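You operate a simulated robot arm through the tools that you are given. There is no shell and no other tool. Be economical: measure what you need, move in short steps, check, and stop when the job is done.

You are at the controls of a simulated two-armed robot. One attempt, no reset.

## Task
Take the cap off the bottle that says "Sample A" on the top of the labelled silver drum and lay it down there.

Only the result counts: the job must be done as asked and must still hold three seconds after the hand-in. Knocking over, shifting, dropping, spilling or breaking anything else fails it. Lids that push on must go on centred and level and be pressed home; caps that screw on are set level and turned clockwise until they are tight.

## Robot
Two 7-joint arms with two-finger parallel grippers on one trunk, on a base that drives. Base frame: it is fixed to the floor where the robot stands at the start and does not move with it; the origin is under the middle of the robot, x ahead of it, y to its left, z up. Units: m, rad, N and s.
The left shoulder is at the start at [0.08, 0.131, 0.947], the right one opposite. With the tool pointing down near the work surface each hand reaches from about 0.38 to 0.86 m from the robot's upright axis, wherever it stands, measured 20 degrees to its own side. Payload 1.57 kg a hand.
The tool frame of a hand sits at the grasp point between the pads (the TCP): z along the fingers, y along the line on which they close. The tips reach 0.03 m beyond it. The gripper opens to 0.11 m. The fingers are 0.024 m wide and 0.012 m thick; the gripper's body (0.048 by 0.112 m) begins 0.078 m behind the TCP.
Orientation is that of the tool frame in the base frame, as [roll, pitch, yaw] about the fixed x, y, z axes, in that order (R = Rz(yaw) Ry(pitch) Rx(roll)). With the fingers straight down and closing along the base's y, the tool's x points along the base's -x, its y along +y and its z along -z.

## Interface
- The arms move only by the tool step_arm. It takes "left_commands", "right_commands" or both (then of equal length, played together; a hand with none holds still); each is a list of rows, each a list of 7 numbers: the finger opening in m, from 0 to 0.11, then the shift along the tool's x, y, z in m, then the turn, a rotation vector about the tool's x, y, z in rad. In form: [[claw, dx, dy, dz, wx, wy, wz], ...]. A call has 1 to 8 rows; each row is the pose to reach, as a shift and turn from the pose commanded when the call began, along the tool's axes at that moment. A row lasts 0.2 s, in which the tool goes at most 0.05 m and 0.15 rad; a call with a longer step from one row to the next is refused whole, and so is a gripper value outside its range. A pose out of reach is approached as far as the arm can. The call stops where the force on the tool passes 40 N (or 10 N more than at its start, if that is more) or the arm is blocked; 0.2 s more then pass. Each finger travels about 0.108 m/s and halts on what it meets, pressing with about 21 N; the grip force reading is that of the motor and also rises with nothing between the fingers. The clock runs only during rows and for 0.2 s after the last one: add rows that repeat a pose to give the fingers time. It gives the time, the measured TCP pose, the force on the tool (base axes), the opening and the grip force at its end, in the units of the frame above (readings bear some noise), with the torque about the TCP (base axes, N m) and any sound that the robot's microphone picked up.
- Cameras (640 x 400 px; columns grow to the right, rows downward): "scene" is now at [-0.0442, 0.0116, 1.4424]; the picture's right is [0.12, -0.99, 0.00], its down [-0.41, -0.05, -0.91] and it looks along [0.90, 0.11, -0.42] (base axes); focal length 252 px, centre (320, 200). "left" rides on the left gripper at [0.07, -0.016, -0.141] in its tool frame; the picture's right is [0.23, 0.97, 0.00], its down [-0.86, 0.20, -0.48] and it looks along [-0.47, 0.11, 0.88] (tool axes); focal length 222 px, centre (320, 200). "right" rides on the right gripper at [0.07, 0.016, -0.141] in its tool frame; the picture's right is [-0.23, 0.97, 0.00], its down [-0.86, -0.20, -0.48] and it looks along [-0.47, -0.11, 0.88] (tool axes); focal length 222 px, centre (320, 200). There is no depth. A picture from a camera that has moved, and an enlarged one, comes with that camera's place and axes in the base frame and with its lens. The place of the scene camera against the robot may be out by one fixed shift of up to 0.012 m in any direction.
- camera(camera): a new picture of that camera. It takes no simulated time.
- base_move(legs): drives the robot by 1 to 6 legs, each [ahead, left, turn to the left] in m, m and rad, along the robot's own axes; the way and the turn of a leg run together, so that a leg with both is an arc; at most 1.5 m and 3.142 rad a leg. The arms and the cameras ride along, it lands a little off, and it stops where it bumps. It gives what a move gives.
- pan_tilt(pan, tilt): turns the head with the scene camera to pan (to the left, within 1.902 rad either way) and tilt (down, from -0.506 to 1.204), counted from straight ahead of the robot. It gives what a move gives.
- zoom(camera, box): a new picture of the part [left, top, right, bottom] of that camera's present view, enlarged. It takes no simulated time.
- close_job(): hands the job in; it is judged then, once.

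Go step by step. Nothing tells you exact positions but the pictures and the camera data: compare them with the known pose of the tool, close in by small moves and look again before you grip or let go. The budget is 120 turns and 108 pictures, counting those below and the enlarged ones. Unless the task says otherwise, let go and move clear before handing in, and close with one line.

The tools are called after "Request:" by a JSON object that holds its "name" and its "arguments". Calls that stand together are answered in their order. step_arm: Moves the arms, as the interface text tells. Its arguments: {"type":"object","properties":{"left_commands":{"type":"array","items":{"type":"array","items":{"type":"number"}}},"right_commands":{"type":"array","items":{"type":"array","items":{"type":"number"}}}},"required":[]} The other tools are called the same way: base_move (legs) drives the base; pan_tilt (pan, tilt) turns the head that bears the scene camera; camera (camera) takes a picture; zoom (camera, box) takes an enlarged picture of a part of a camera's view; close_job () hands the job in.

At the start:

```text
t: 0.0
left_tool_pos: [0.4913, 0.2418, 1.168]
left_ee_rot: [3.141, 0.0, -3.139]
left_contact_force: [-0.4, 0.0, 0.2]
left_wrist_torque: [-0.02, -0.01, 0.04]
left_opening: 0.11
left_grip_force: 0.0
right_tool_pos: [0.5507, -0.1625, 1.1778]
right_ee_rot: [-3.141, 0.0, 3.141]
right_contact_force: [-0.2, 0.2, -0.2]
right_wrist_torque: [0.01, 0.0, -0.02]
right_opening: 0.1099
right_grip_force: 0.1
robot x, y, heading: [0.001, -0.0023, 0.002]
head pan, tilt: [0.117, 0.429]
```

scene: 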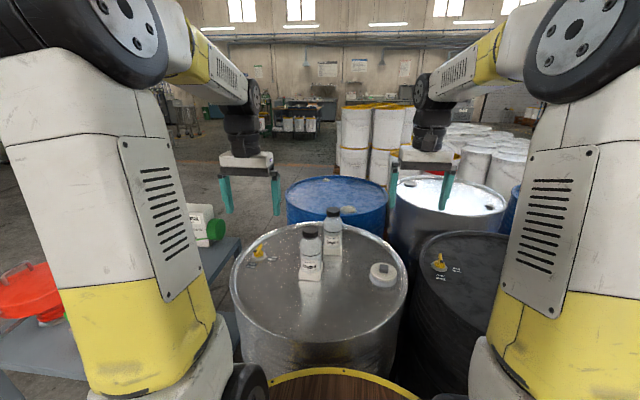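
right: 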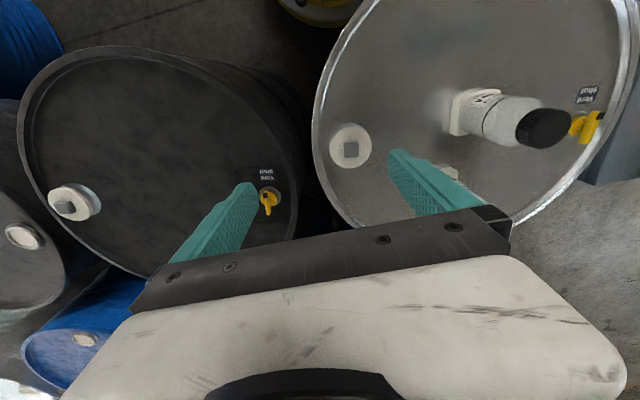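
left: 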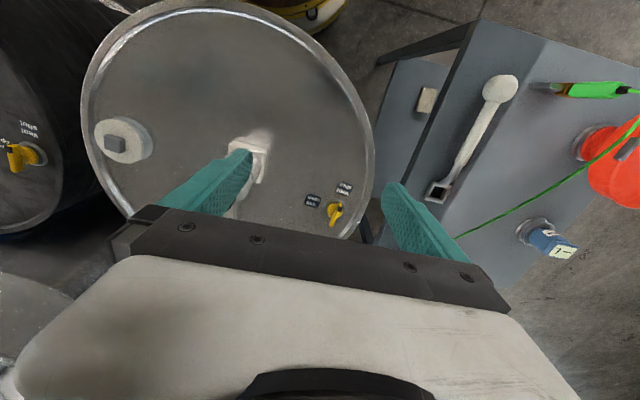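

Two capped bottles stand on the silver drum in front of me, each with a label. I'll zoom in to read them.

Request:
{"name": "zoom", "arguments": {"camera": "scene", "box": [280, 195, 360, 285]}}

Request:
{"name": "zoom", "arguments": {"camera": "scene", "box": [220, 170, 460, 320]}}

```text
4.44 times, centred on (320, 240) of scene
camera zoom: at [-0.0442, 0.0116, 1.4424], right [0.12, -0.99, 0.0], down [-0.41, -0.05, -0.91], along [0.9, 0.11, -0.42], focal length 1121 px, centre (320, 22)
```

zoom: 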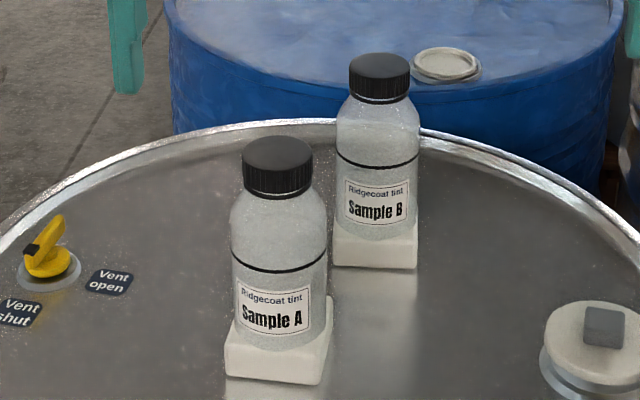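

```text
2.67 times, centred on (340, 245) of scene
camera zoom: at [-0.0442, 0.0116, 1.4424], right [0.12, -0.99, 0.0], down [-0.41, -0.05, -0.91], along [0.9, 0.11, -0.42], focal length 673 px, centre (267, 80)
```

zoom: 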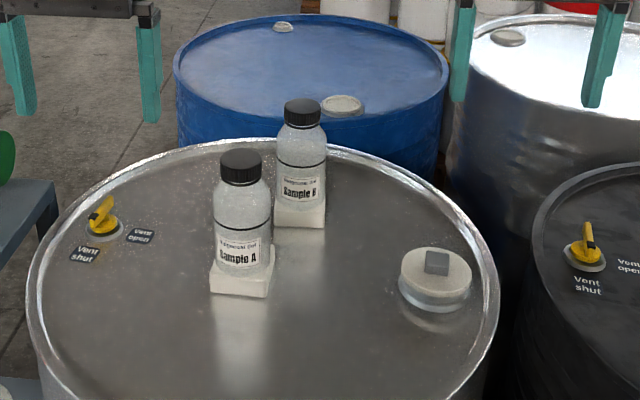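

The near left bottle reads "Sample A". By triangulation its cap top is near [0.60, 0.12, 1.04]. I'll bring the left hand above it, staying high, and look again.

Request:
{"name": "step_arm", "arguments": {"left_commands": [[0.11, -0.027, -0.031, 0, 0, 0, 0], [0.11, -0.054, -0.062, 0, 0, 0, 0], [0.11, -0.08, -0.092, 0, 0, 0, 0], [0.11, -0.107, -0.123, 0, 0, 0, 0], [0.11, -0.107, -0.123, 0, 0, 0, 0]]}}

Request:
{"name": "camera", "arguments": {"camera": "left"}}

Request:
{"name": "camera", "arguments": {"camera": "right"}}

Request:
{"name": "zoom", "arguments": {"camera": "scene", "box": [240, 140, 400, 290]}}

```text
t: 1.2
left_tool_pos: [0.5977, 0.121, 1.1668]
left_ee_rot: [3.141, -0.001, -3.14]
left_contact_force: [-0.4, 0.5, -0.3]
left_wrist_torque: [-0.01, 0.0, -0.01]
left_opening: 0.1098
left_grip_force: 0.0
right_tool_pos: [0.5505, -0.1633, 1.178]
right_ee_rot: [3.141, 0.0, 3.142]
right_contact_force: [-0.2, 0.0, 0.3]
right_wrist_torque: [0.0, -0.01, 0.01]
right_opening: 0.1103
right_grip_force: 0.0
robot x, y, heading: [-0.0027, 0.002, 0.001]
head pan, tilt: [0.117, 0.429]
```

```text
102 pictures are left
camera left: at [0.5267, 0.104, 1.308], right [-0.23, 0.97, 0.0], down [0.86, 0.2, 0.48], along [0.47, 0.11, -0.88], focal length 222 px, centre (320, 200)
```

left: 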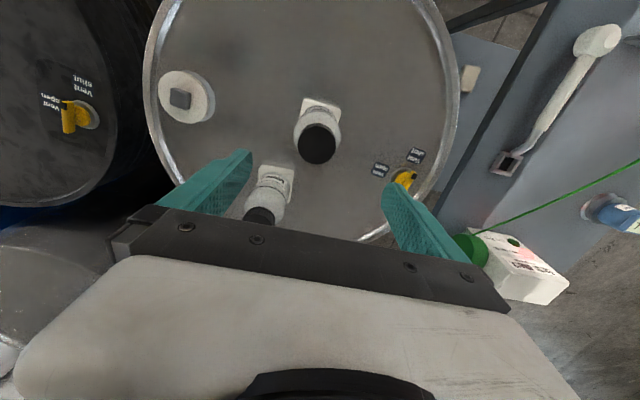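

```text
101 pictures are left
camera right: at [0.4803, -0.1463, 1.319], right [0.23, 0.97, 0.0], down [0.86, -0.2, 0.48], along [0.47, -0.11, -0.88], focal length 222 px, centre (320, 200)
```

right: 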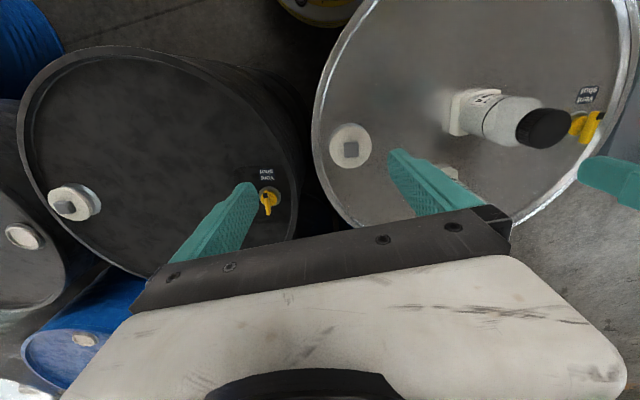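

```text
2.67 times, centred on (320, 215) of scene
camera zoom: at [-0.0442, 0.0116, 1.4424], right [0.12, -0.99, 0.0], down [-0.41, -0.05, -0.91], along [0.9, 0.11, -0.42], focal length 673 px, centre (320, 160)
```

zoom: 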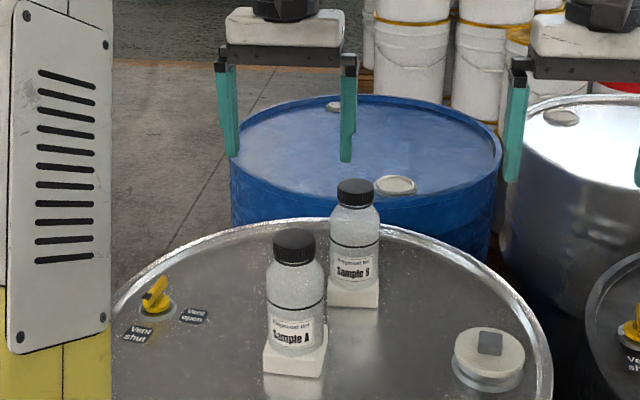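

The left-hand view agrees. I'll zoom in on the cap and holder to refine the position.

Request:
{"name": "zoom", "arguments": {"camera": "left", "box": [270, 80, 370, 180]}}

Request:
{"name": "zoom", "arguments": {"camera": "right", "box": [420, 60, 620, 185]}}

Request:
{"name": "zoom", "arguments": {"camera": "scene", "box": [285, 220, 345, 290]}}

```text
4.00 times, centred on (320, 130) of left
camera zoom: at [0.5267, 0.104, 1.308], right [-0.23, 0.97, 0.0], down [0.86, 0.2, 0.48], along [0.47, 0.11, -0.88], focal length 888 px, centre (320, 480)
```

zoom: 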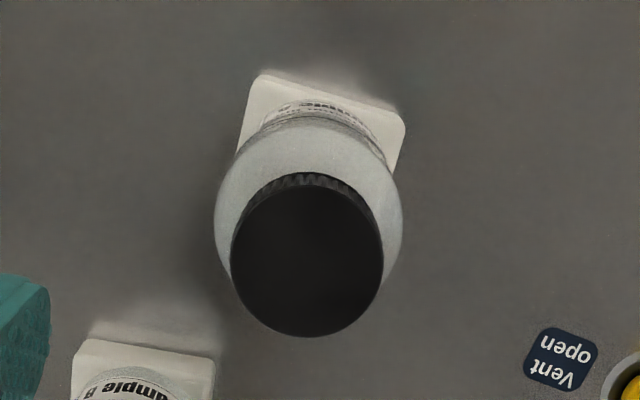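

```text
3.20 times, centred on (520, 122) of right
camera zoom: at [0.4803, -0.1463, 1.319], right [0.23, 0.97, 0.0], down [0.86, -0.2, 0.48], along [0.47, -0.11, -0.88], focal length 711 px, centre (-320, 448)
```

zoom: 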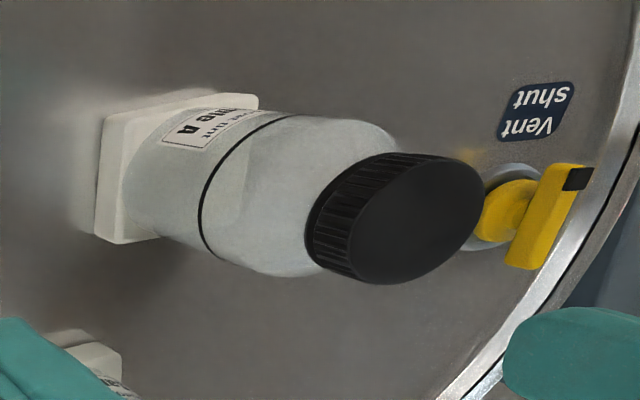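

```text
5.71 times, centred on (315, 255) of scene
camera zoom: at [-0.0442, 0.0116, 1.4424], right [0.12, -0.99, 0.0], down [-0.41, -0.05, -0.91], along [0.9, 0.11, -0.42], focal length 1441 px, centre (349, -114)
```

zoom: 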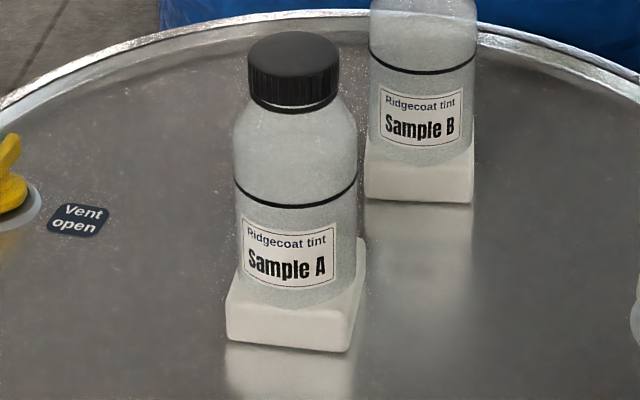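

Refined, the cap top is near [0.599, 0.117, 1.032] and the cap is about 0.047 m across. I'll go down until the tips straddle the top of the cap, then check the centring.

Request:
{"name": "step_arm", "arguments": {"left_commands": [[0.11, -0.0013, -0.004, 0.03, 0, 0, 0], [0.11, -0.0013, -0.004, 0.06, 0, 0, 0], [0.11, -0.0013, -0.004, 0.09, 0, 0, 0], [0.11, -0.0013, -0.004, 0.107, 0, 0, 0], [0.11, -0.0013, -0.004, 0.107, 0, 0, 0]]}}

Request:
{"name": "camera", "arguments": {"camera": "left"}}

Request:
{"name": "zoom", "arguments": {"camera": "right", "box": [420, 60, 620, 185]}}

Request:
{"name": "zoom", "arguments": {"camera": "scene", "box": [265, 190, 365, 290]}}

```text
t: 2.4
left_tool_pos: [0.6014, 0.1151, 1.0604]
left_ee_rot: [-3.141, -0.002, 3.141]
left_contact_force: [0.1, -0.4, 0.4]
left_wrist_torque: [0.0, -0.03, 0.0]
left_opening: 0.1101
left_grip_force: 0.0
right_tool_pos: [0.5509, -0.1628, 1.1777]
right_ee_rot: [3.141, 0.0, -3.141]
right_contact_force: [-0.1, 0.4, -0.3]
right_wrist_torque: [-0.02, 0.01, 0.0]
right_opening: 0.1101
right_grip_force: 0.0
robot x, y, heading: [0.0022, -0.0022, 0.0]
head pan, tilt: [0.117, 0.429]
```

```text
96 pictures are left
camera left: at [0.5296, 0.0988, 1.2012], right [-0.23, 0.97, 0.0], down [0.86, 0.2, 0.48], along [0.47, 0.11, -0.88], focal length 222 px, centre (320, 200)
```

left: 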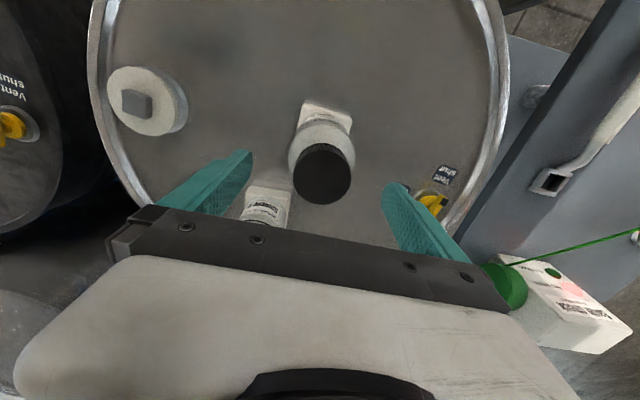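

```text
3.20 times, centred on (520, 122) of right
camera zoom: at [0.4803, -0.1463, 1.319], right [0.23, 0.97, 0.0], down [0.86, -0.2, 0.48], along [0.47, -0.11, -0.88], focal length 711 px, centre (-320, 448)
```

zoom: 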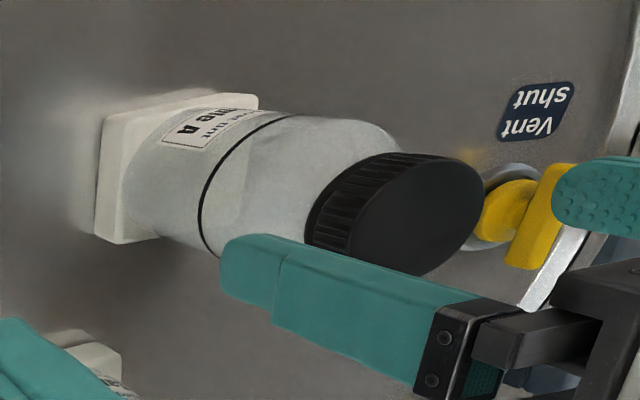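

```text
4.00 times, centred on (315, 240) of scene
camera zoom: at [-0.0442, 0.0116, 1.4424], right [0.12, -0.99, 0.0], down [-0.41, -0.05, -0.91], along [0.9, 0.11, -0.42], focal length 1009 px, centre (340, 40)
```

zoom: 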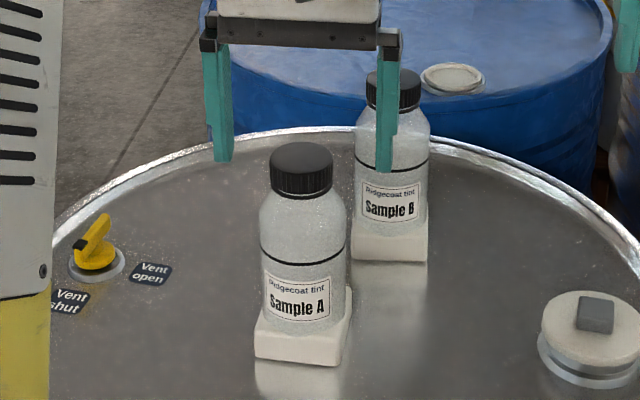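

The tips straddle the cap top. I'll zoom in to check the centring before closing.

Request:
{"name": "zoom", "arguments": {"camera": "left", "box": [240, 120, 400, 220]}}

```text
4.00 times, centred on (320, 170) of left
camera zoom: at [0.5296, 0.0988, 1.2012], right [-0.23, 0.97, 0.0], down [0.86, 0.2, 0.48], along [0.47, 0.11, -0.88], focal length 888 px, centre (320, 320)
```

zoom: 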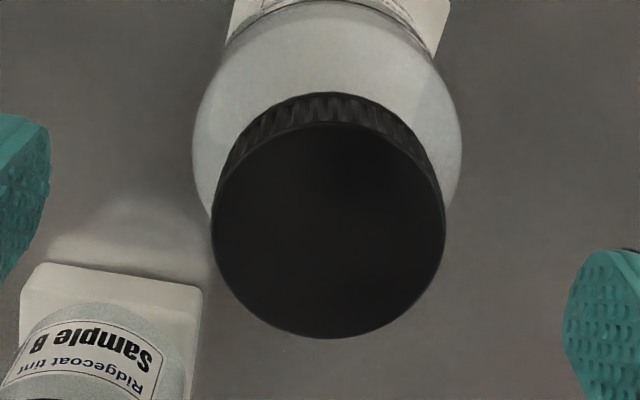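

The cap sits within 2 mm of the tool axis. I'll lower to TCP z of about 1.045 and close on the cap.

Request:
{"name": "step_arm", "arguments": {"left_commands": [[0.11, 0.001, 0.001, 0.015, 0, 0, 0], [0.08, 0.001, 0.001, 0.015, 0, 0, 0], [0.06, 0.001, 0.001, 0.015, 0, 0, 0], [0.05, 0.001, 0.001, 0.015, 0, 0, 0], [0.04, 0.001, 0.001, 0.015, 0, 0, 0], [0.03, 0.001, 0.001, 0.015, 0, 0, 0], [0.03, 0.001, 0.001, 0.015, 0, 0, 0]]}}

Request:
{"name": "zoom", "arguments": {"camera": "right", "box": [420, 60, 620, 185]}}

Request:
{"name": "zoom", "arguments": {"camera": "scene", "box": [265, 190, 365, 290]}}

```text
t: 4.0
left_tool_pos: [0.5988, 0.1167, 1.046]
left_ee_rot: [-3.142, 0.001, -3.141]
left_contact_force: [-0.7, 0.0, -0.1]
left_wrist_torque: [0.06, -0.03, 0.01]
left_opening: 0.048
left_grip_force: 21.1
right_tool_pos: [0.5503, -0.1635, 1.1773]
right_ee_rot: [3.141, -0.001, -3.141]
right_contact_force: [0.6, -0.9, 0.6]
right_wrist_torque: [0.02, 0.02, -0.02]
right_opening: 0.1099
right_grip_force: 0.1
robot x, y, heading: [0.0008, 0.0002, 0.002]
head pan, tilt: [0.117, 0.429]
```

```text
3.20 times, centred on (520, 122) of right
camera zoom: at [0.4803, -0.1463, 1.319], right [0.23, 0.97, 0.0], down [0.86, -0.2, 0.48], along [0.47, -0.11, -0.88], focal length 711 px, centre (-320, 448)
```

zoom: 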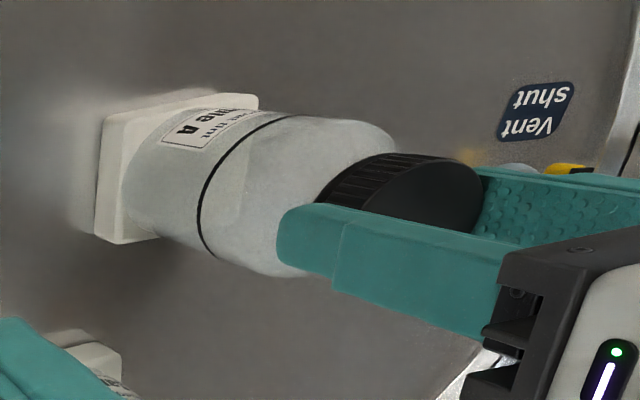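

```text
4.00 times, centred on (315, 240) of scene
camera zoom: at [-0.0442, 0.0116, 1.4424], right [0.12, -0.99, 0.0], down [-0.41, -0.05, -0.91], along [0.9, 0.11, -0.42], focal length 1009 px, centre (340, 40)
```

zoom: 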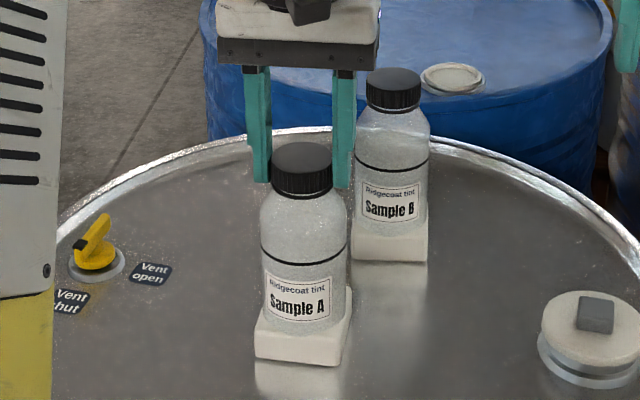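

The cap is gripped at 0.048 m and nothing has shifted. I'll make a short counter-clockwise test twist and watch the torque and the label.

Request:
{"name": "step_arm", "arguments": {"left_commands": [[0.03, 0, 0, 0, 0, 0, -0.1], [0.03, 0, 0, 0, 0, 0, -0.2], [0.03, 0, 0, 0, 0, 0, -0.3], [0.03, 0, 0, 0, 0, 0, -0.3]]}}

Request:
{"name": "zoom", "arguments": {"camera": "right", "box": [420, 60, 620, 185]}}

Request:
{"name": "zoom", "arguments": {"camera": "scene", "box": [265, 190, 365, 290]}}

```text
t: 5.0
left_tool_pos: [0.5989, 0.1177, 1.0452]
left_ee_rot: [-3.14, -0.001, -2.839]
left_contact_force: [0.7, -0.5, -1.2]
left_wrist_torque: [0.0, 0.04, -0.01]
left_opening: 0.0481
left_grip_force: 21.2
right_tool_pos: [0.5518, -0.1633, 1.177]
right_ee_rot: [3.141, 0.001, -3.141]
right_contact_force: [0.2, -0.1, 0.8]
right_wrist_torque: [0.03, 0.0, 0.01]
right_opening: 0.1103
right_grip_force: 0.1
robot x, y, heading: [0.0012, -0.001, 0.002]
head pan, tilt: [0.117, 0.429]
```

```text
3.20 times, centred on (520, 122) of right
camera zoom: at [0.4803, -0.1463, 1.319], right [0.23, 0.97, 0.0], down [0.86, -0.2, 0.48], along [0.47, -0.11, -0.88], focal length 711 px, centre (-320, 448)
```

zoom: 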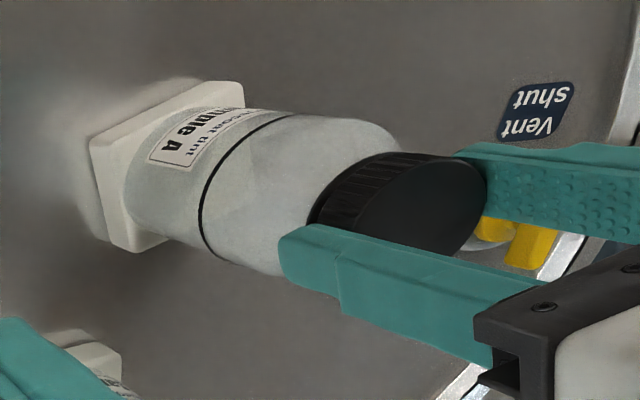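

```text
4.00 times, centred on (315, 240) of scene
camera zoom: at [-0.0442, 0.0116, 1.4424], right [0.12, -0.99, 0.0], down [-0.41, -0.05, -0.91], along [0.9, 0.11, -0.42], focal length 1009 px, centre (340, 40)
```

zoom: 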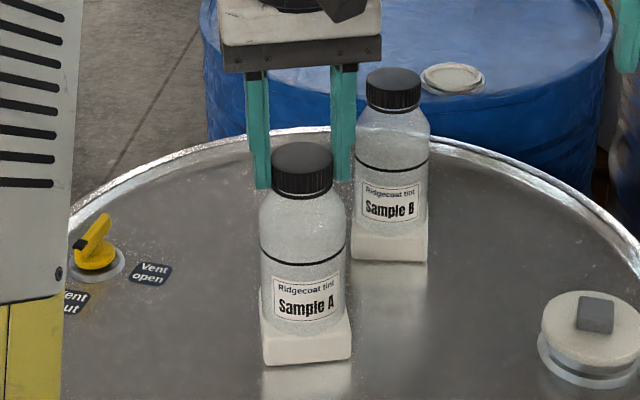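

The whole bottle turns with the cap, so the right hand has to hold it. I'll turn the bottle back and start orienting the right hand for an angled grip on the bottle body.

Request:
{"name": "step_arm", "arguments": {"left_commands": [[0.03, 0, 0, 0, 0, 0, 0.1], [0.03, 0, 0, 0, 0, 0, 0.2], [0.03, 0, 0, 0, 0, 0, 0.3], [0.03, 0, 0, 0, 0, 0, 0.3], [0.03, 0, 0, 0, 0, 0, 0.3], [0.03, 0, 0, 0, 0, 0, 0.3]], "right_commands": [[0.11, 0, 0, 0, 0, 0, -0.13], [0.11, 0, 0, 0, 0, 0, -0.26], [0.11, 0, 0, 0, 0, 0, -0.39], [0.11, 0, 0, 0, 0, 0, -0.52], [0.11, 0, 0, 0, 0, 0, -0.65], [0.11, 0, 0, 0, 0, 0, -0.785]]}}

Request:
{"name": "step_arm", "arguments": {"right_commands": [[0.11, 0, 0, 0, 0, -0.14, 0], [0.11, 0, 0, 0, 0, -0.28, 0], [0.11, 0, 0, 0, 0, -0.42, 0], [0.11, 0, 0, 0, 0, -0.56, 0], [0.11, 0, 0, 0, 0, -0.7, 0], [0.11, 0, 0, 0, 0, -0.84, 0], [0.11, 0, 0, 0, 0, -0.96, 0], [0.11, 0, 0, 0, 0, -0.96, 0]]}}

Request:
{"name": "camera", "arguments": {"camera": "scene"}}

Request:
{"name": "camera", "arguments": {"camera": "right"}}

```text
t: 6.4
left_tool_pos: [0.5999, 0.1164, 1.0455]
left_ee_rot: [3.141, 0.001, 3.141]
left_contact_force: [0.0, 0.0, -0.4]
left_wrist_torque: [0.03, -0.02, 0.0]
left_opening: 0.0478
left_grip_force: 20.5
right_tool_pos: [0.5505, -0.1636, 1.1773]
right_ee_rot: [-3.142, 0.001, -2.353]
right_contact_force: [0.6, -0.1, 0.4]
right_wrist_torque: [-0.03, 0.01, 0.03]
right_opening: 0.1102
right_grip_force: 0.0
robot x, y, heading: [0.0004, -0.0009, 0.001]
head pan, tilt: [0.117, 0.429]
```

```text
t: 8.2
left_tool_pos: [0.5997, 0.1165, 1.046]
left_ee_rot: [3.141, 0.001, 3.141]
left_contact_force: [-0.3, 0.1, 0.0]
left_wrist_torque: [-0.01, -0.02, 0.0]
left_opening: 0.0479
left_grip_force: 21.3
right_tool_pos: [0.5499, -0.1633, 1.1774]
right_ee_rot: [-3.141, 0.961, -2.356]
right_contact_force: [0.2, 0.7, 0.0]
right_wrist_torque: [0.03, 0.0, 0.02]
right_opening: 0.1101
right_grip_force: 0.0
robot x, y, heading: [0.0013, -0.0029, 0.004]
head pan, tilt: [0.117, 0.429]
```

```text
88 pictures are left
camera scene: at [-0.0442, 0.0116, 1.4424], right [0.12, -0.99, 0.0], down [-0.41, -0.05, -0.91], along [0.9, 0.11, -0.42], focal length 252 px, centre (320, 200)
```

scene: 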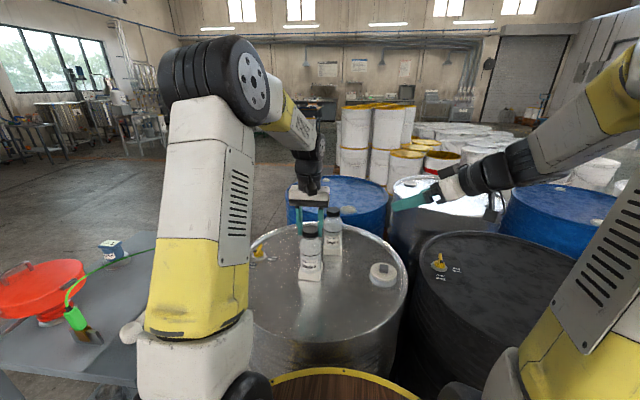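

```text
87 pictures are left
camera right: at [0.4283, -0.2611, 1.2011], right [-0.6, 0.78, 0.19], down [0.21, -0.07, 0.98], along [0.78, 0.62, -0.12], focal length 222 px, centre (320, 200)
```

right: 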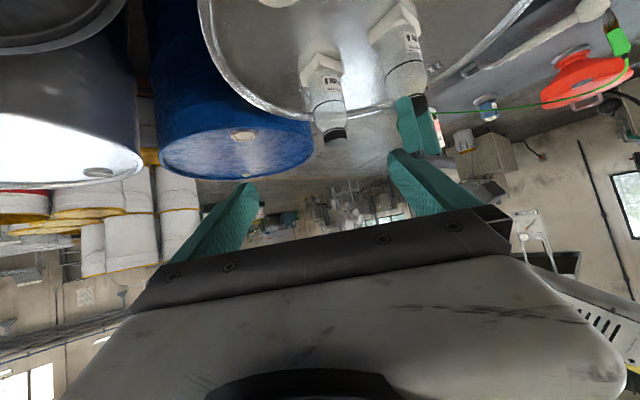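

The right hand is oriented with a 35° downward approach. I'll move it to a standoff 0.14 m back from the bottle along that approach line.

Request:
{"name": "step_arm", "arguments": {"right_commands": [[0.11, 0.0095, 0.0272, 0.0307, 0, 0, 0], [0.11, 0.0189, 0.0544, 0.0613, 0, 0, 0], [0.11, 0.0284, 0.0817, 0.092, 0, 0, 0], [0.11, 0.0378, 0.1089, 0.1226, 0, 0, 0], [0.11, 0.0473, 0.1361, 0.1533, 0, 0, 0], [0.11, 0.0567, 0.1633, 0.1839, 0, 0, 0], [0.11, 0.0567, 0.1633, 0.1839, 0, 0, 0]]}}

Request:
{"name": "camera", "arguments": {"camera": "right"}}

Request:
{"name": "camera", "arguments": {"camera": "scene"}}

Request:
{"name": "camera", "arguments": {"camera": "left"}}

```text
t: 9.8
left_tool_pos: [0.5994, 0.1174, 1.0451]
left_ee_rot: [-3.141, -0.001, -3.14]
left_contact_force: [0.3, -1.2, 0.2]
left_wrist_torque: [-0.02, -0.01, 0.0]
left_opening: 0.0477
left_grip_force: 21.8
right_tool_pos: [0.5214, 0.0359, 1.0293]
right_ee_rot: [3.141, 0.96, -2.356]
right_contact_force: [-0.3, 0.3, -0.9]
right_wrist_torque: [-0.01, 0.0, 0.0]
right_opening: 0.11
right_grip_force: 0.1
robot x, y, heading: [-0.004, -0.0004, -0.002]
head pan, tilt: [0.117, 0.429]
```

```text
86 pictures are left
camera right: at [0.3985, -0.0629, 1.0527], right [-0.6, 0.78, 0.19], down [0.21, -0.07, 0.97], along [0.77, 0.62, -0.12], focal length 222 px, centre (320, 200)
```

right: 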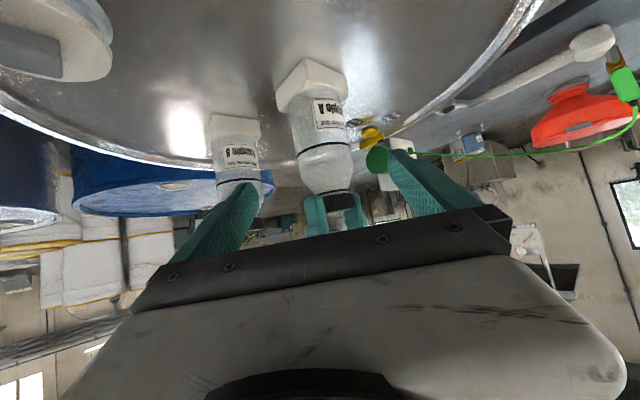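

```text
85 pictures are left
camera scene: at [-0.0443, 0.0116, 1.4424], right [0.12, -0.99, 0.0], down [-0.41, -0.05, -0.91], along [0.9, 0.11, -0.42], focal length 252 px, centre (320, 200)
```

scene: 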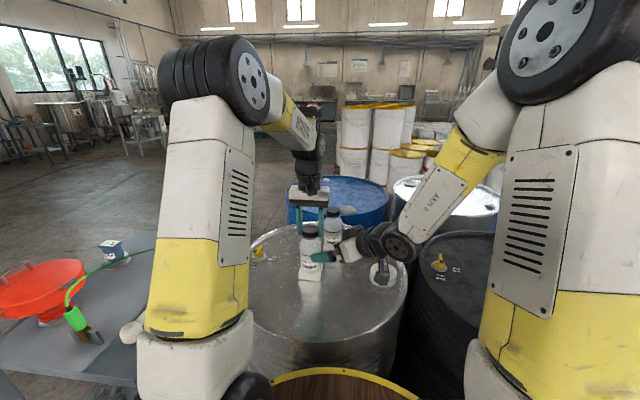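

```text
84 pictures are left
camera left: at [0.5283, 0.1005, 1.1863], right [-0.23, 0.97, 0.0], down [0.86, 0.2, 0.48], along [0.47, 0.11, -0.88], focal length 222 px, centre (320, 200)
```

left: 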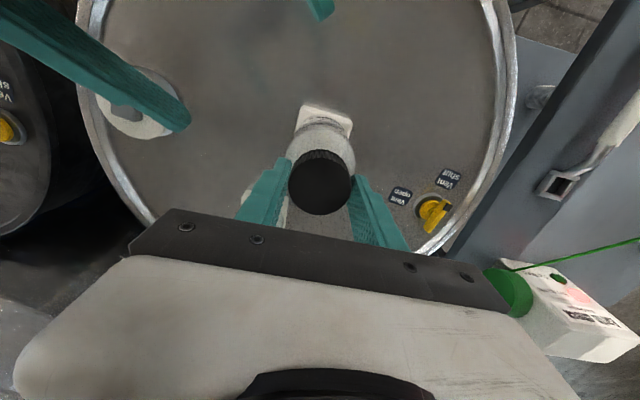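

The standoff lines up: the approach axis meets the bottle at its black ring. I'll advance 0.13 m along the tool, look, then close.

Request:
{"name": "step_arm", "arguments": {"right_commands": [[0.11, 0, 0, 0.03, 0, 0, 0], [0.11, 0, 0, 0.06, 0, 0, 0], [0.11, 0, 0, 0.085, 0, 0, 0], [0.11, 0, 0, 0.1, 0, 0, 0], [0.11, 0, 0, 0.115, 0, 0, 0], [0.11, 0, 0, 0.13, 0, 0, 0], [0.11, 0, 0, 0.13, 0, 0, 0]]}}

Request:
{"name": "camera", "arguments": {"camera": "right"}}

Request:
{"name": "zoom", "arguments": {"camera": "scene", "box": [240, 170, 420, 310]}}

Request:
{"name": "camera", "arguments": {"camera": "left"}}

```text
t: 11.4
left_tool_pos: [0.599, 0.1167, 1.0454]
left_ee_rot: [3.14, 0.001, 3.141]
left_contact_force: [0.1, -0.4, 0.1]
left_wrist_torque: [0.01, 0.01, -0.02]
left_opening: 0.048
left_grip_force: 21.5
right_tool_pos: [0.5946, 0.1113, 0.9503]
right_ee_rot: [3.141, 0.96, -2.357]
right_contact_force: [0.6, -0.3, 0.0]
right_wrist_torque: [0.02, 0.0, -0.02]
right_opening: 0.1102
right_grip_force: 0.0
robot x, y, heading: [0.0025, -0.0018, -0.002]
head pan, tilt: [0.117, 0.429]
```

```text
83 pictures are left
camera right: at [0.4726, 0.0133, 0.9749], right [-0.6, 0.78, 0.19], down [0.21, -0.07, 0.97], along [0.77, 0.62, -0.12], focal length 222 px, centre (320, 200)
```

right: 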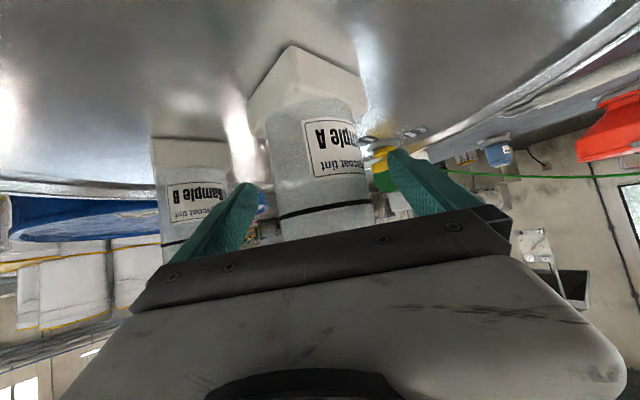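

```text
2.86 times, centred on (330, 240) of scene
camera zoom: at [-0.0442, 0.0116, 1.4424], right [0.12, -0.99, 0.0], down [-0.41, -0.05, -0.91], along [0.9, 0.11, -0.42], focal length 721 px, centre (291, 86)
```

zoom: 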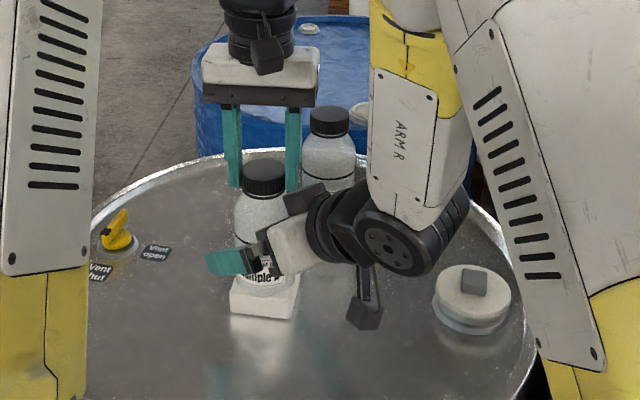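

```text
81 pictures are left
camera left: at [0.5283, 0.1006, 1.1863], right [-0.23, 0.97, 0.0], down [0.86, 0.2, 0.48], along [0.47, 0.11, -0.88], focal length 222 px, centre (320, 200)
```

left: 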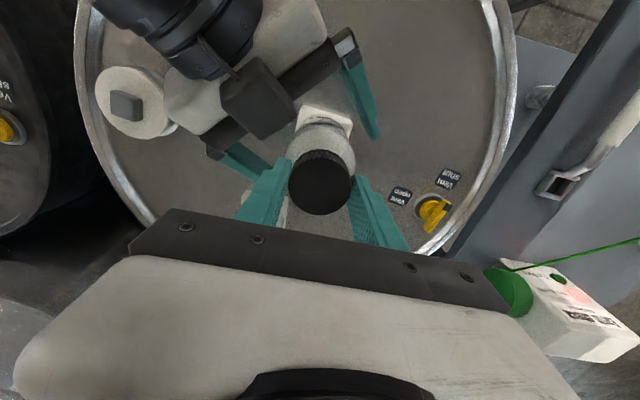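

The right fingers straddle the bottle body, centred and clear of everything. I'll close them.

Request:
{"name": "step_arm", "arguments": {"right_commands": [[0.09, 0, 0, 0.0, 0, 0, 0], [0.075, 0, 0, 0, 0, 0, 0], [0.065, 0, 0, 0, 0, 0, 0], [0.055, 0, 0, 0, 0, 0, 0], [0.045, 0, 0, 0, 0, 0, 0], [0.04, 0, 0, 0, 0, 0, 0], [0.04, 0, 0, 0, 0, 0, 0]]}}

Request:
{"name": "camera", "arguments": {"camera": "right"}}

Request:
{"name": "zoom", "arguments": {"camera": "scene", "box": [265, 190, 365, 290]}}

```text
t: 13.0
left_tool_pos: [0.5999, 0.1171, 1.0464]
left_ee_rot: [3.14, 0.0, -3.141]
left_contact_force: [3.1, -2.7, -0.2]
left_wrist_torque: [-0.05, -0.05, -0.01]
left_opening: 0.0478
left_grip_force: 20.2
right_tool_pos: [0.5944, 0.111, 0.952]
right_ee_rot: [-3.142, 0.959, -2.355]
right_contact_force: [-2.7, 1.8, -0.5]
right_wrist_torque: [-0.12, -0.18, 0.03]
right_opening: 0.0654
right_grip_force: 21.0
robot x, y, heading: [-0.0038, 0.0008, 0.004]
head pan, tilt: [0.117, 0.429]
```

```text
80 pictures are left
camera right: at [0.4723, 0.0133, 0.9749], right [-0.6, 0.78, 0.19], down [0.21, -0.07, 0.97], along [0.77, 0.62, -0.12], focal length 222 px, centre (320, 200)
```

right: 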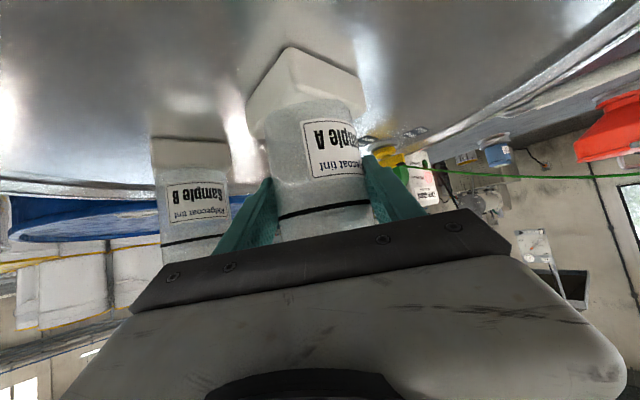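

```text
4.00 times, centred on (315, 240) of scene
camera zoom: at [-0.0442, 0.0117, 1.4424], right [0.12, -0.99, 0.0], down [-0.41, -0.05, -0.91], along [0.9, 0.11, -0.42], focal length 1009 px, centre (340, 40)
```

zoom: 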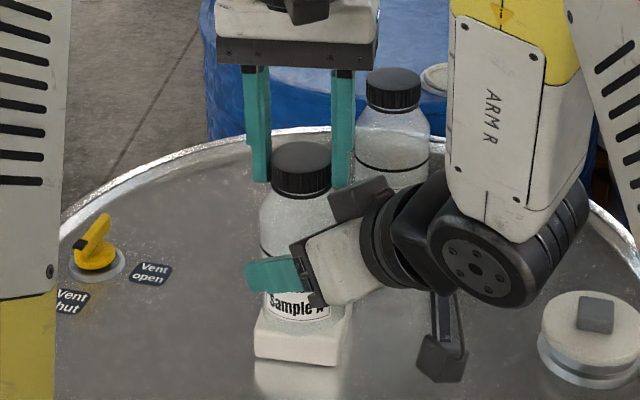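

The bottle is held on the body at 0.065 m. Now I'll twist the cap counter-clockwise with the left hand.

Request:
{"name": "step_arm", "arguments": {"left_commands": [[0.03, 0, 0, 0, 0, 0, -0.1], [0.03, 0, 0, 0, 0, 0, -0.2], [0.03, 0, 0, 0, 0, 0, -0.3], [0.03, 0, 0, 0, 0, 0, -0.4], [0.03, 0, 0, 0, 0, 0, -0.5], [0.03, 0, 0, 0, 0, 0, -0.5]]}}

Request:
{"name": "zoom", "arguments": {"camera": "left", "box": [240, 80, 400, 220]}}

Request:
{"name": "camera", "arguments": {"camera": "right"}}

Request:
{"name": "zoom", "arguments": {"camera": "scene", "box": [265, 190, 365, 290]}}

```text
t: 14.4
left_tool_pos: [0.6006, 0.1167, 1.0459]
left_ee_rot: [3.141, 0.0, -2.64]
left_contact_force: [3.9, -4.1, 0.6]
left_wrist_torque: [-0.17, -0.07, 0.01]
left_opening: 0.0479
left_grip_force: 21.3
right_tool_pos: [0.5935, 0.1109, 0.9504]
right_ee_rot: [3.141, 0.96, -2.355]
right_contact_force: [-3.9, 5.2, -0.6]
right_wrist_torque: [-0.35, -0.24, 0.03]
right_opening: 0.0654
right_grip_force: 20.8
robot x, y, heading: [-0.0016, 0.0013, 0.002]
head pan, tilt: [0.117, 0.429]
```

```text
2.86 times, centred on (320, 150) of left
camera zoom: at [0.5449, 0.0689, 1.1864], right [-0.67, 0.74, 0.0], down [0.65, 0.59, 0.48], along [0.36, 0.32, -0.88], focal length 635 px, centre (320, 343)
```

zoom: 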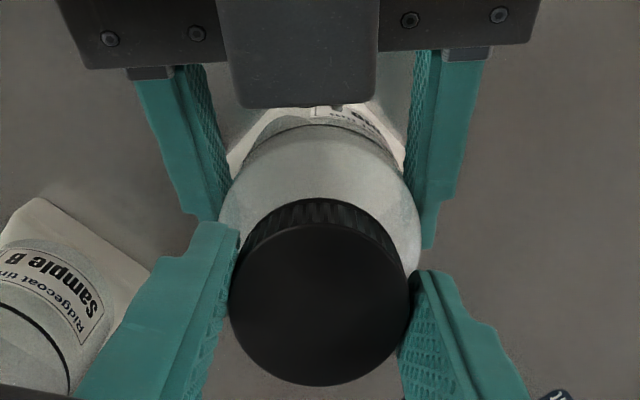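

```text
77 pictures are left
camera right: at [0.4723, 0.0134, 0.9749], right [-0.6, 0.78, 0.19], down [0.21, -0.07, 0.97], along [0.77, 0.62, -0.12], focal length 222 px, centre (320, 200)
```

right: 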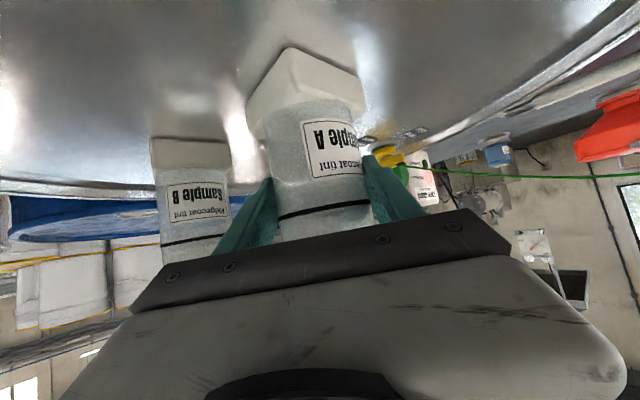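

```text
4.00 times, centred on (315, 240) of scene
camera zoom: at [-0.0442, 0.0117, 1.4424], right [0.12, -0.99, 0.0], down [-0.41, -0.05, -0.91], along [0.9, 0.11, -0.42], focal length 1009 px, centre (340, 40)
```

zoom: 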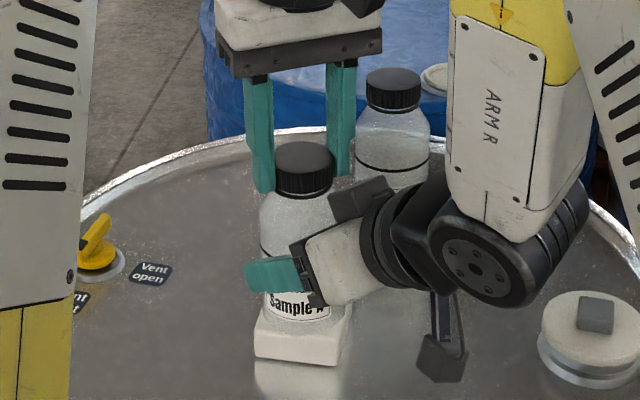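

The bottle stayed put and the cap turned with the hand. I'll continue counter-clockwise.

Request:
{"name": "step_arm", "arguments": {"left_commands": [[0.03, 0, 0, 0, 0, 0, -0.12], [0.03, 0, 0, 0, 0, 0, -0.24], [0.03, 0, 0, 0, 0, 0, -0.36], [0.03, 0, 0, 0, 0, 0, -0.48], [0.03, 0, 0, 0, 0, 0, -0.6], [0.03, 0, 0, 0, 0, 0, -0.72], [0.03, 0, 0, 0, 0, 0, -0.84], [0.03, 0, 0, 0, 0, 0, -0.84]]}}

Request:
{"name": "zoom", "arguments": {"camera": "left", "box": [240, 80, 400, 220]}}

Request:
{"name": "zoom", "arguments": {"camera": "scene", "box": [265, 190, 365, 290]}}

```text
t: 16.2
left_tool_pos: [0.5995, 0.1166, 1.0464]
left_ee_rot: [-3.14, -0.001, -1.8]
left_contact_force: [11.3, -5.7, 4.4]
left_wrist_torque: [-0.17, -0.27, 0.03]
left_opening: 0.0476
left_grip_force: 20.7
right_tool_pos: [0.5938, 0.1105, 0.9512]
right_ee_rot: [-3.141, 0.962, -2.356]
right_contact_force: [-9.6, 7.1, 0.2]
right_wrist_torque: [-0.32, -0.7, 0.04]
right_opening: 0.0654
right_grip_force: 20.4
robot x, y, heading: [-0.0016, 0.0014, -0.0]
head pan, tilt: [0.117, 0.429]
```

```text
2.86 times, centred on (320, 150) of left
camera zoom: at [0.5978, 0.0449, 1.1866], right [-1.0, 0.0, 0.0], down [0.0, 0.88, 0.48], along [0.0, 0.48, -0.88], focal length 635 px, centre (320, 343)
```

zoom: 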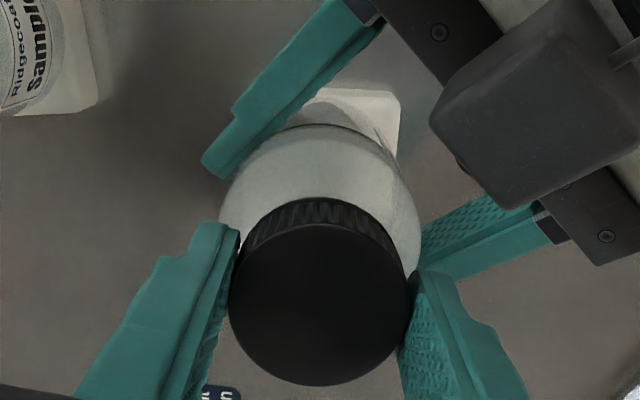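

```text
4.00 times, centred on (315, 240) of scene
camera zoom: at [-0.0443, 0.0116, 1.4424], right [0.12, -0.99, 0.0], down [-0.41, -0.05, -0.91], along [0.9, 0.11, -0.42], focal length 1009 px, centre (340, 40)
```

zoom: 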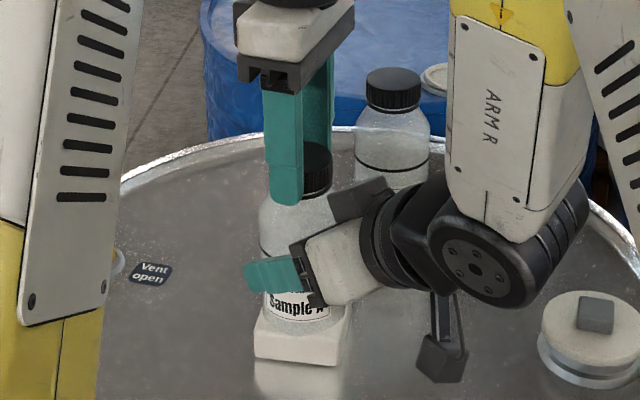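

The cap has turned about 1.3 rad, and the side force is growing from a slight axis mismatch. I'll open, wind the wrist back and regrip, checking the cap height.

Request:
{"name": "step_arm", "arguments": {"left_commands": [[0.065, 0, 0, 0, 0, 0, 0], [0.075, 0, 0, 0, 0, 0, 0], [0.075, 0, 0, 0, 0, 0, 0.14], [0.075, 0, 0, 0, 0, 0, 0.28], [0.075, 0, 0, 0, 0, 0, 0.42], [0.075, 0, 0, 0, 0, 0, 0.56], [0.075, 0, 0, 0, 0, 0, 0.7], [0.075, 0, 0, 0, 0, 0, 0.84]]}}

Request:
{"name": "step_arm", "arguments": {"left_commands": [[0.075, 0, 0, 0, 0, 0, 0.12], [0.075, 0, 0, 0, 0, 0, 0.24], [0.075, 0, 0, 0, 0, 0, 0.36], [0.075, 0, 0, 0, 0, 0, 0.5], [0.075, 0, 0, 0, 0, 0, 0.5]]}}

Request:
{"name": "zoom", "arguments": {"camera": "left", "box": [240, 100, 400, 220]}}

Request:
{"name": "zoom", "arguments": {"camera": "scene", "box": [265, 190, 365, 290]}}

```text
t: 18.0
left_tool_pos: [0.5998, 0.1174, 1.0456]
left_ee_rot: [-3.14, 0.0, -2.644]
left_contact_force: [-0.1, 0.4, 0.3]
left_wrist_torque: [0.02, 0.03, -0.01]
left_opening: 0.0749
left_grip_force: 0.0
right_tool_pos: [0.5945, 0.1106, 0.9507]
right_ee_rot: [-3.141, 0.96, -2.357]
right_contact_force: [0.3, 0.1, -1.0]
right_wrist_torque: [0.05, -0.01, 0.05]
right_opening: 0.0653
right_grip_force: 20.7
robot x, y, heading: [0.0049, -0.004, 0.003]
head pan, tilt: [0.117, 0.429]
```

```text
t: 19.2
left_tool_pos: [0.599, 0.1178, 1.0454]
left_ee_rot: [3.141, -0.001, -3.141]
left_contact_force: [0.6, -0.1, 0.0]
left_wrist_torque: [0.0, -0.02, 0.01]
left_opening: 0.0751
left_grip_force: 0.0
right_tool_pos: [0.5961, 0.1106, 0.9512]
right_ee_rot: [-3.141, 0.961, -2.357]
right_contact_force: [-0.5, 0.3, 0.1]
right_wrist_torque: [-0.02, 0.01, -0.01]
right_opening: 0.0652
right_grip_force: 20.4
robot x, y, heading: [0.0004, -0.0015, 0.003]
head pan, tilt: [0.117, 0.429]
```

```text
3.33 times, centred on (320, 160) of left
camera zoom: at [0.5286, 0.1008, 1.1864], right [-0.23, 0.97, 0.0], down [0.86, 0.2, 0.48], along [0.47, 0.11, -0.88], focal length 740 px, centre (320, 333)
```

zoom: 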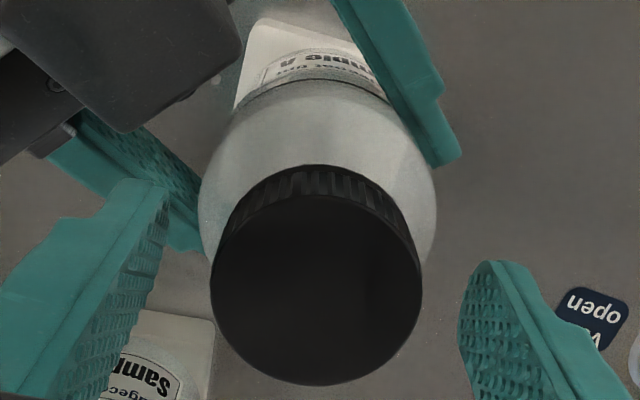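

```text
4.00 times, centred on (315, 240) of scene
camera zoom: at [-0.0442, 0.0117, 1.4424], right [0.12, -0.99, 0.0], down [-0.41, -0.05, -0.91], along [0.9, 0.11, -0.42], focal length 1009 px, centre (340, 40)
```

zoom: 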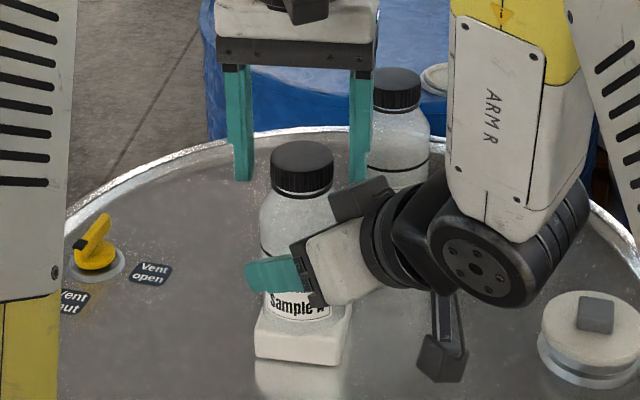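

The cap is loosening and still centred. I'll regrip with a 1 mm correction and twist further.

Request:
{"name": "step_arm", "arguments": {"left_commands": [[0.06, -0.001, -0.001, 0, 0, 0, 0], [0.045, -0.001, -0.001, 0, 0, 0, 0], [0.03, -0.001, -0.001, 0, 0, 0, 0], [0.03, -0.001, -0.001, 0, 0, 0, 0]]}}

Request:
{"name": "step_arm", "arguments": {"left_commands": [[0.03, 0, 0, 0, 0, 0, -0.14], [0.03, 0, 0, 0, 0, 0, -0.28], [0.03, 0, 0, 0, 0, 0, -0.42], [0.03, 0, 0, 0, 0, 0, -0.56], [0.03, 0, 0, 0, 0, 0, -0.7], [0.03, 0, 0, 0, 0, 0, -0.84], [0.03, 0, 0, 0, 0, 0, -0.98], [0.03, 0, 0, 0, 0, 0, -1.12]]}}

Request:
{"name": "step_arm", "arguments": {"left_commands": [[0.03, 0, 0, 0, 0, 0, -0.14], [0.03, 0, 0, 0, 0, 0, -0.28], [0.03, 0, 0, 0, 0, 0, -0.42], [0.03, 0, 0, 0, 0, 0, -0.56], [0.03, 0, 0, 0, 0, 0, -0.56]]}}

Request:
{"name": "zoom", "arguments": {"camera": "scene", "box": [265, 190, 365, 290]}}

```text
t: 20.2
left_tool_pos: [0.6014, 0.1159, 1.0453]
left_ee_rot: [3.142, 0.0, 3.141]
left_contact_force: [-0.3, 1.1, -0.2]
left_wrist_torque: [0.04, 0.03, -0.02]
left_opening: 0.0482
left_grip_force: 20.6
right_tool_pos: [0.5948, 0.1102, 0.9512]
right_ee_rot: [-3.139, 0.958, -2.356]
right_contact_force: [0.4, -1.4, 0.7]
right_wrist_torque: [0.02, 0.02, -0.05]
right_opening: 0.0652
right_grip_force: 21.3
robot x, y, heading: [-0.0006, 0.0006, -0.0]
head pan, tilt: [0.117, 0.429]
```

```text
t: 22.0
left_tool_pos: [0.6, 0.1157, 1.046]
left_ee_rot: [3.141, 0.002, -2.02]
left_contact_force: [2.7, 6.0, 4.1]
left_wrist_torque: [0.15, -0.05, -0.02]
left_opening: 0.0478
left_grip_force: 21.3
right_tool_pos: [0.5948, 0.1109, 0.9503]
right_ee_rot: [-3.141, 0.962, -2.357]
right_contact_force: [-1.2, -5.8, 1.5]
right_wrist_torque: [0.17, -0.2, -0.05]
right_opening: 0.0656
right_grip_force: 21.4
robot x, y, heading: [-0.0029, -0.0007, -0.001]
head pan, tilt: [0.117, 0.429]
```

```text
t: 23.2
left_tool_pos: [0.5999, 0.1141, 1.0463]
left_ee_rot: [3.141, 0.0, -1.458]
left_contact_force: [2.0, 8.2, 3.9]
left_wrist_torque: [0.21, -0.05, 0.04]
left_opening: 0.0478
left_grip_force: 21.0
right_tool_pos: [0.5937, 0.1103, 0.9519]
right_ee_rot: [-3.141, 0.96, -2.358]
right_contact_force: [-2.4, -9.9, 3.3]
right_wrist_torque: [0.28, -0.11, -0.1]
right_opening: 0.0651
right_grip_force: 20.7
robot x, y, heading: [0.0023, 0.0032, 0.0]
head pan, tilt: [0.117, 0.429]
```

```text
4.00 times, centred on (315, 240) of scene
camera zoom: at [-0.0444, 0.0116, 1.4424], right [0.12, -0.99, 0.0], down [-0.41, -0.05, -0.91], along [0.9, 0.11, -0.42], focal length 1009 px, centre (340, 40)
```

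zoom: 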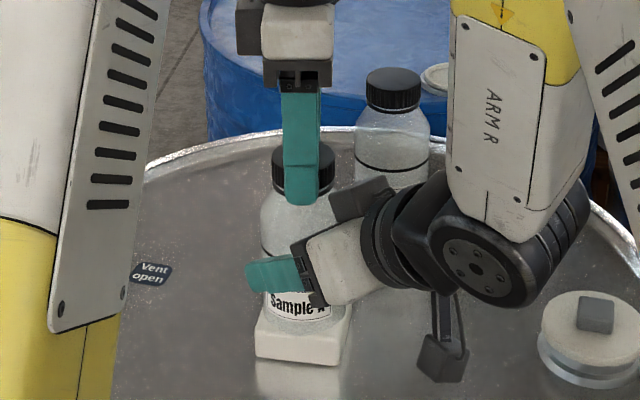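

The cap has turned about 3 rad in total. I'll test with a 2 mm lift to see whether it's free.

Request:
{"name": "step_arm", "arguments": {"left_commands": [[0.03, 0, 0, -0.001, 0, 0, 0], [0.03, 0, 0, -0.002, 0, 0, 0], [0.03, 0, 0, -0.002, 0, 0, 0]]}}

```text
t: 24.0
left_tool_pos: [0.6003, 0.1152, 1.0472]
left_ee_rot: [3.139, 0.0, -1.46]
left_contact_force: [1.4, 7.4, -4.4]
left_wrist_torque: [0.26, -0.07, 0.03]
left_opening: 0.0478
left_grip_force: 21.5
right_tool_pos: [0.5941, 0.1109, 0.9501]
right_ee_rot: [-3.141, 0.962, -2.356]
right_contact_force: [-0.8, -7.4, 4.7]
right_wrist_torque: [0.44, -0.03, -0.03]
right_opening: 0.0654
right_grip_force: 20.8
robot x, y, heading: [-0.0018, 0.0036, -0.004]
head pan, tilt: [0.117, 0.429]
```

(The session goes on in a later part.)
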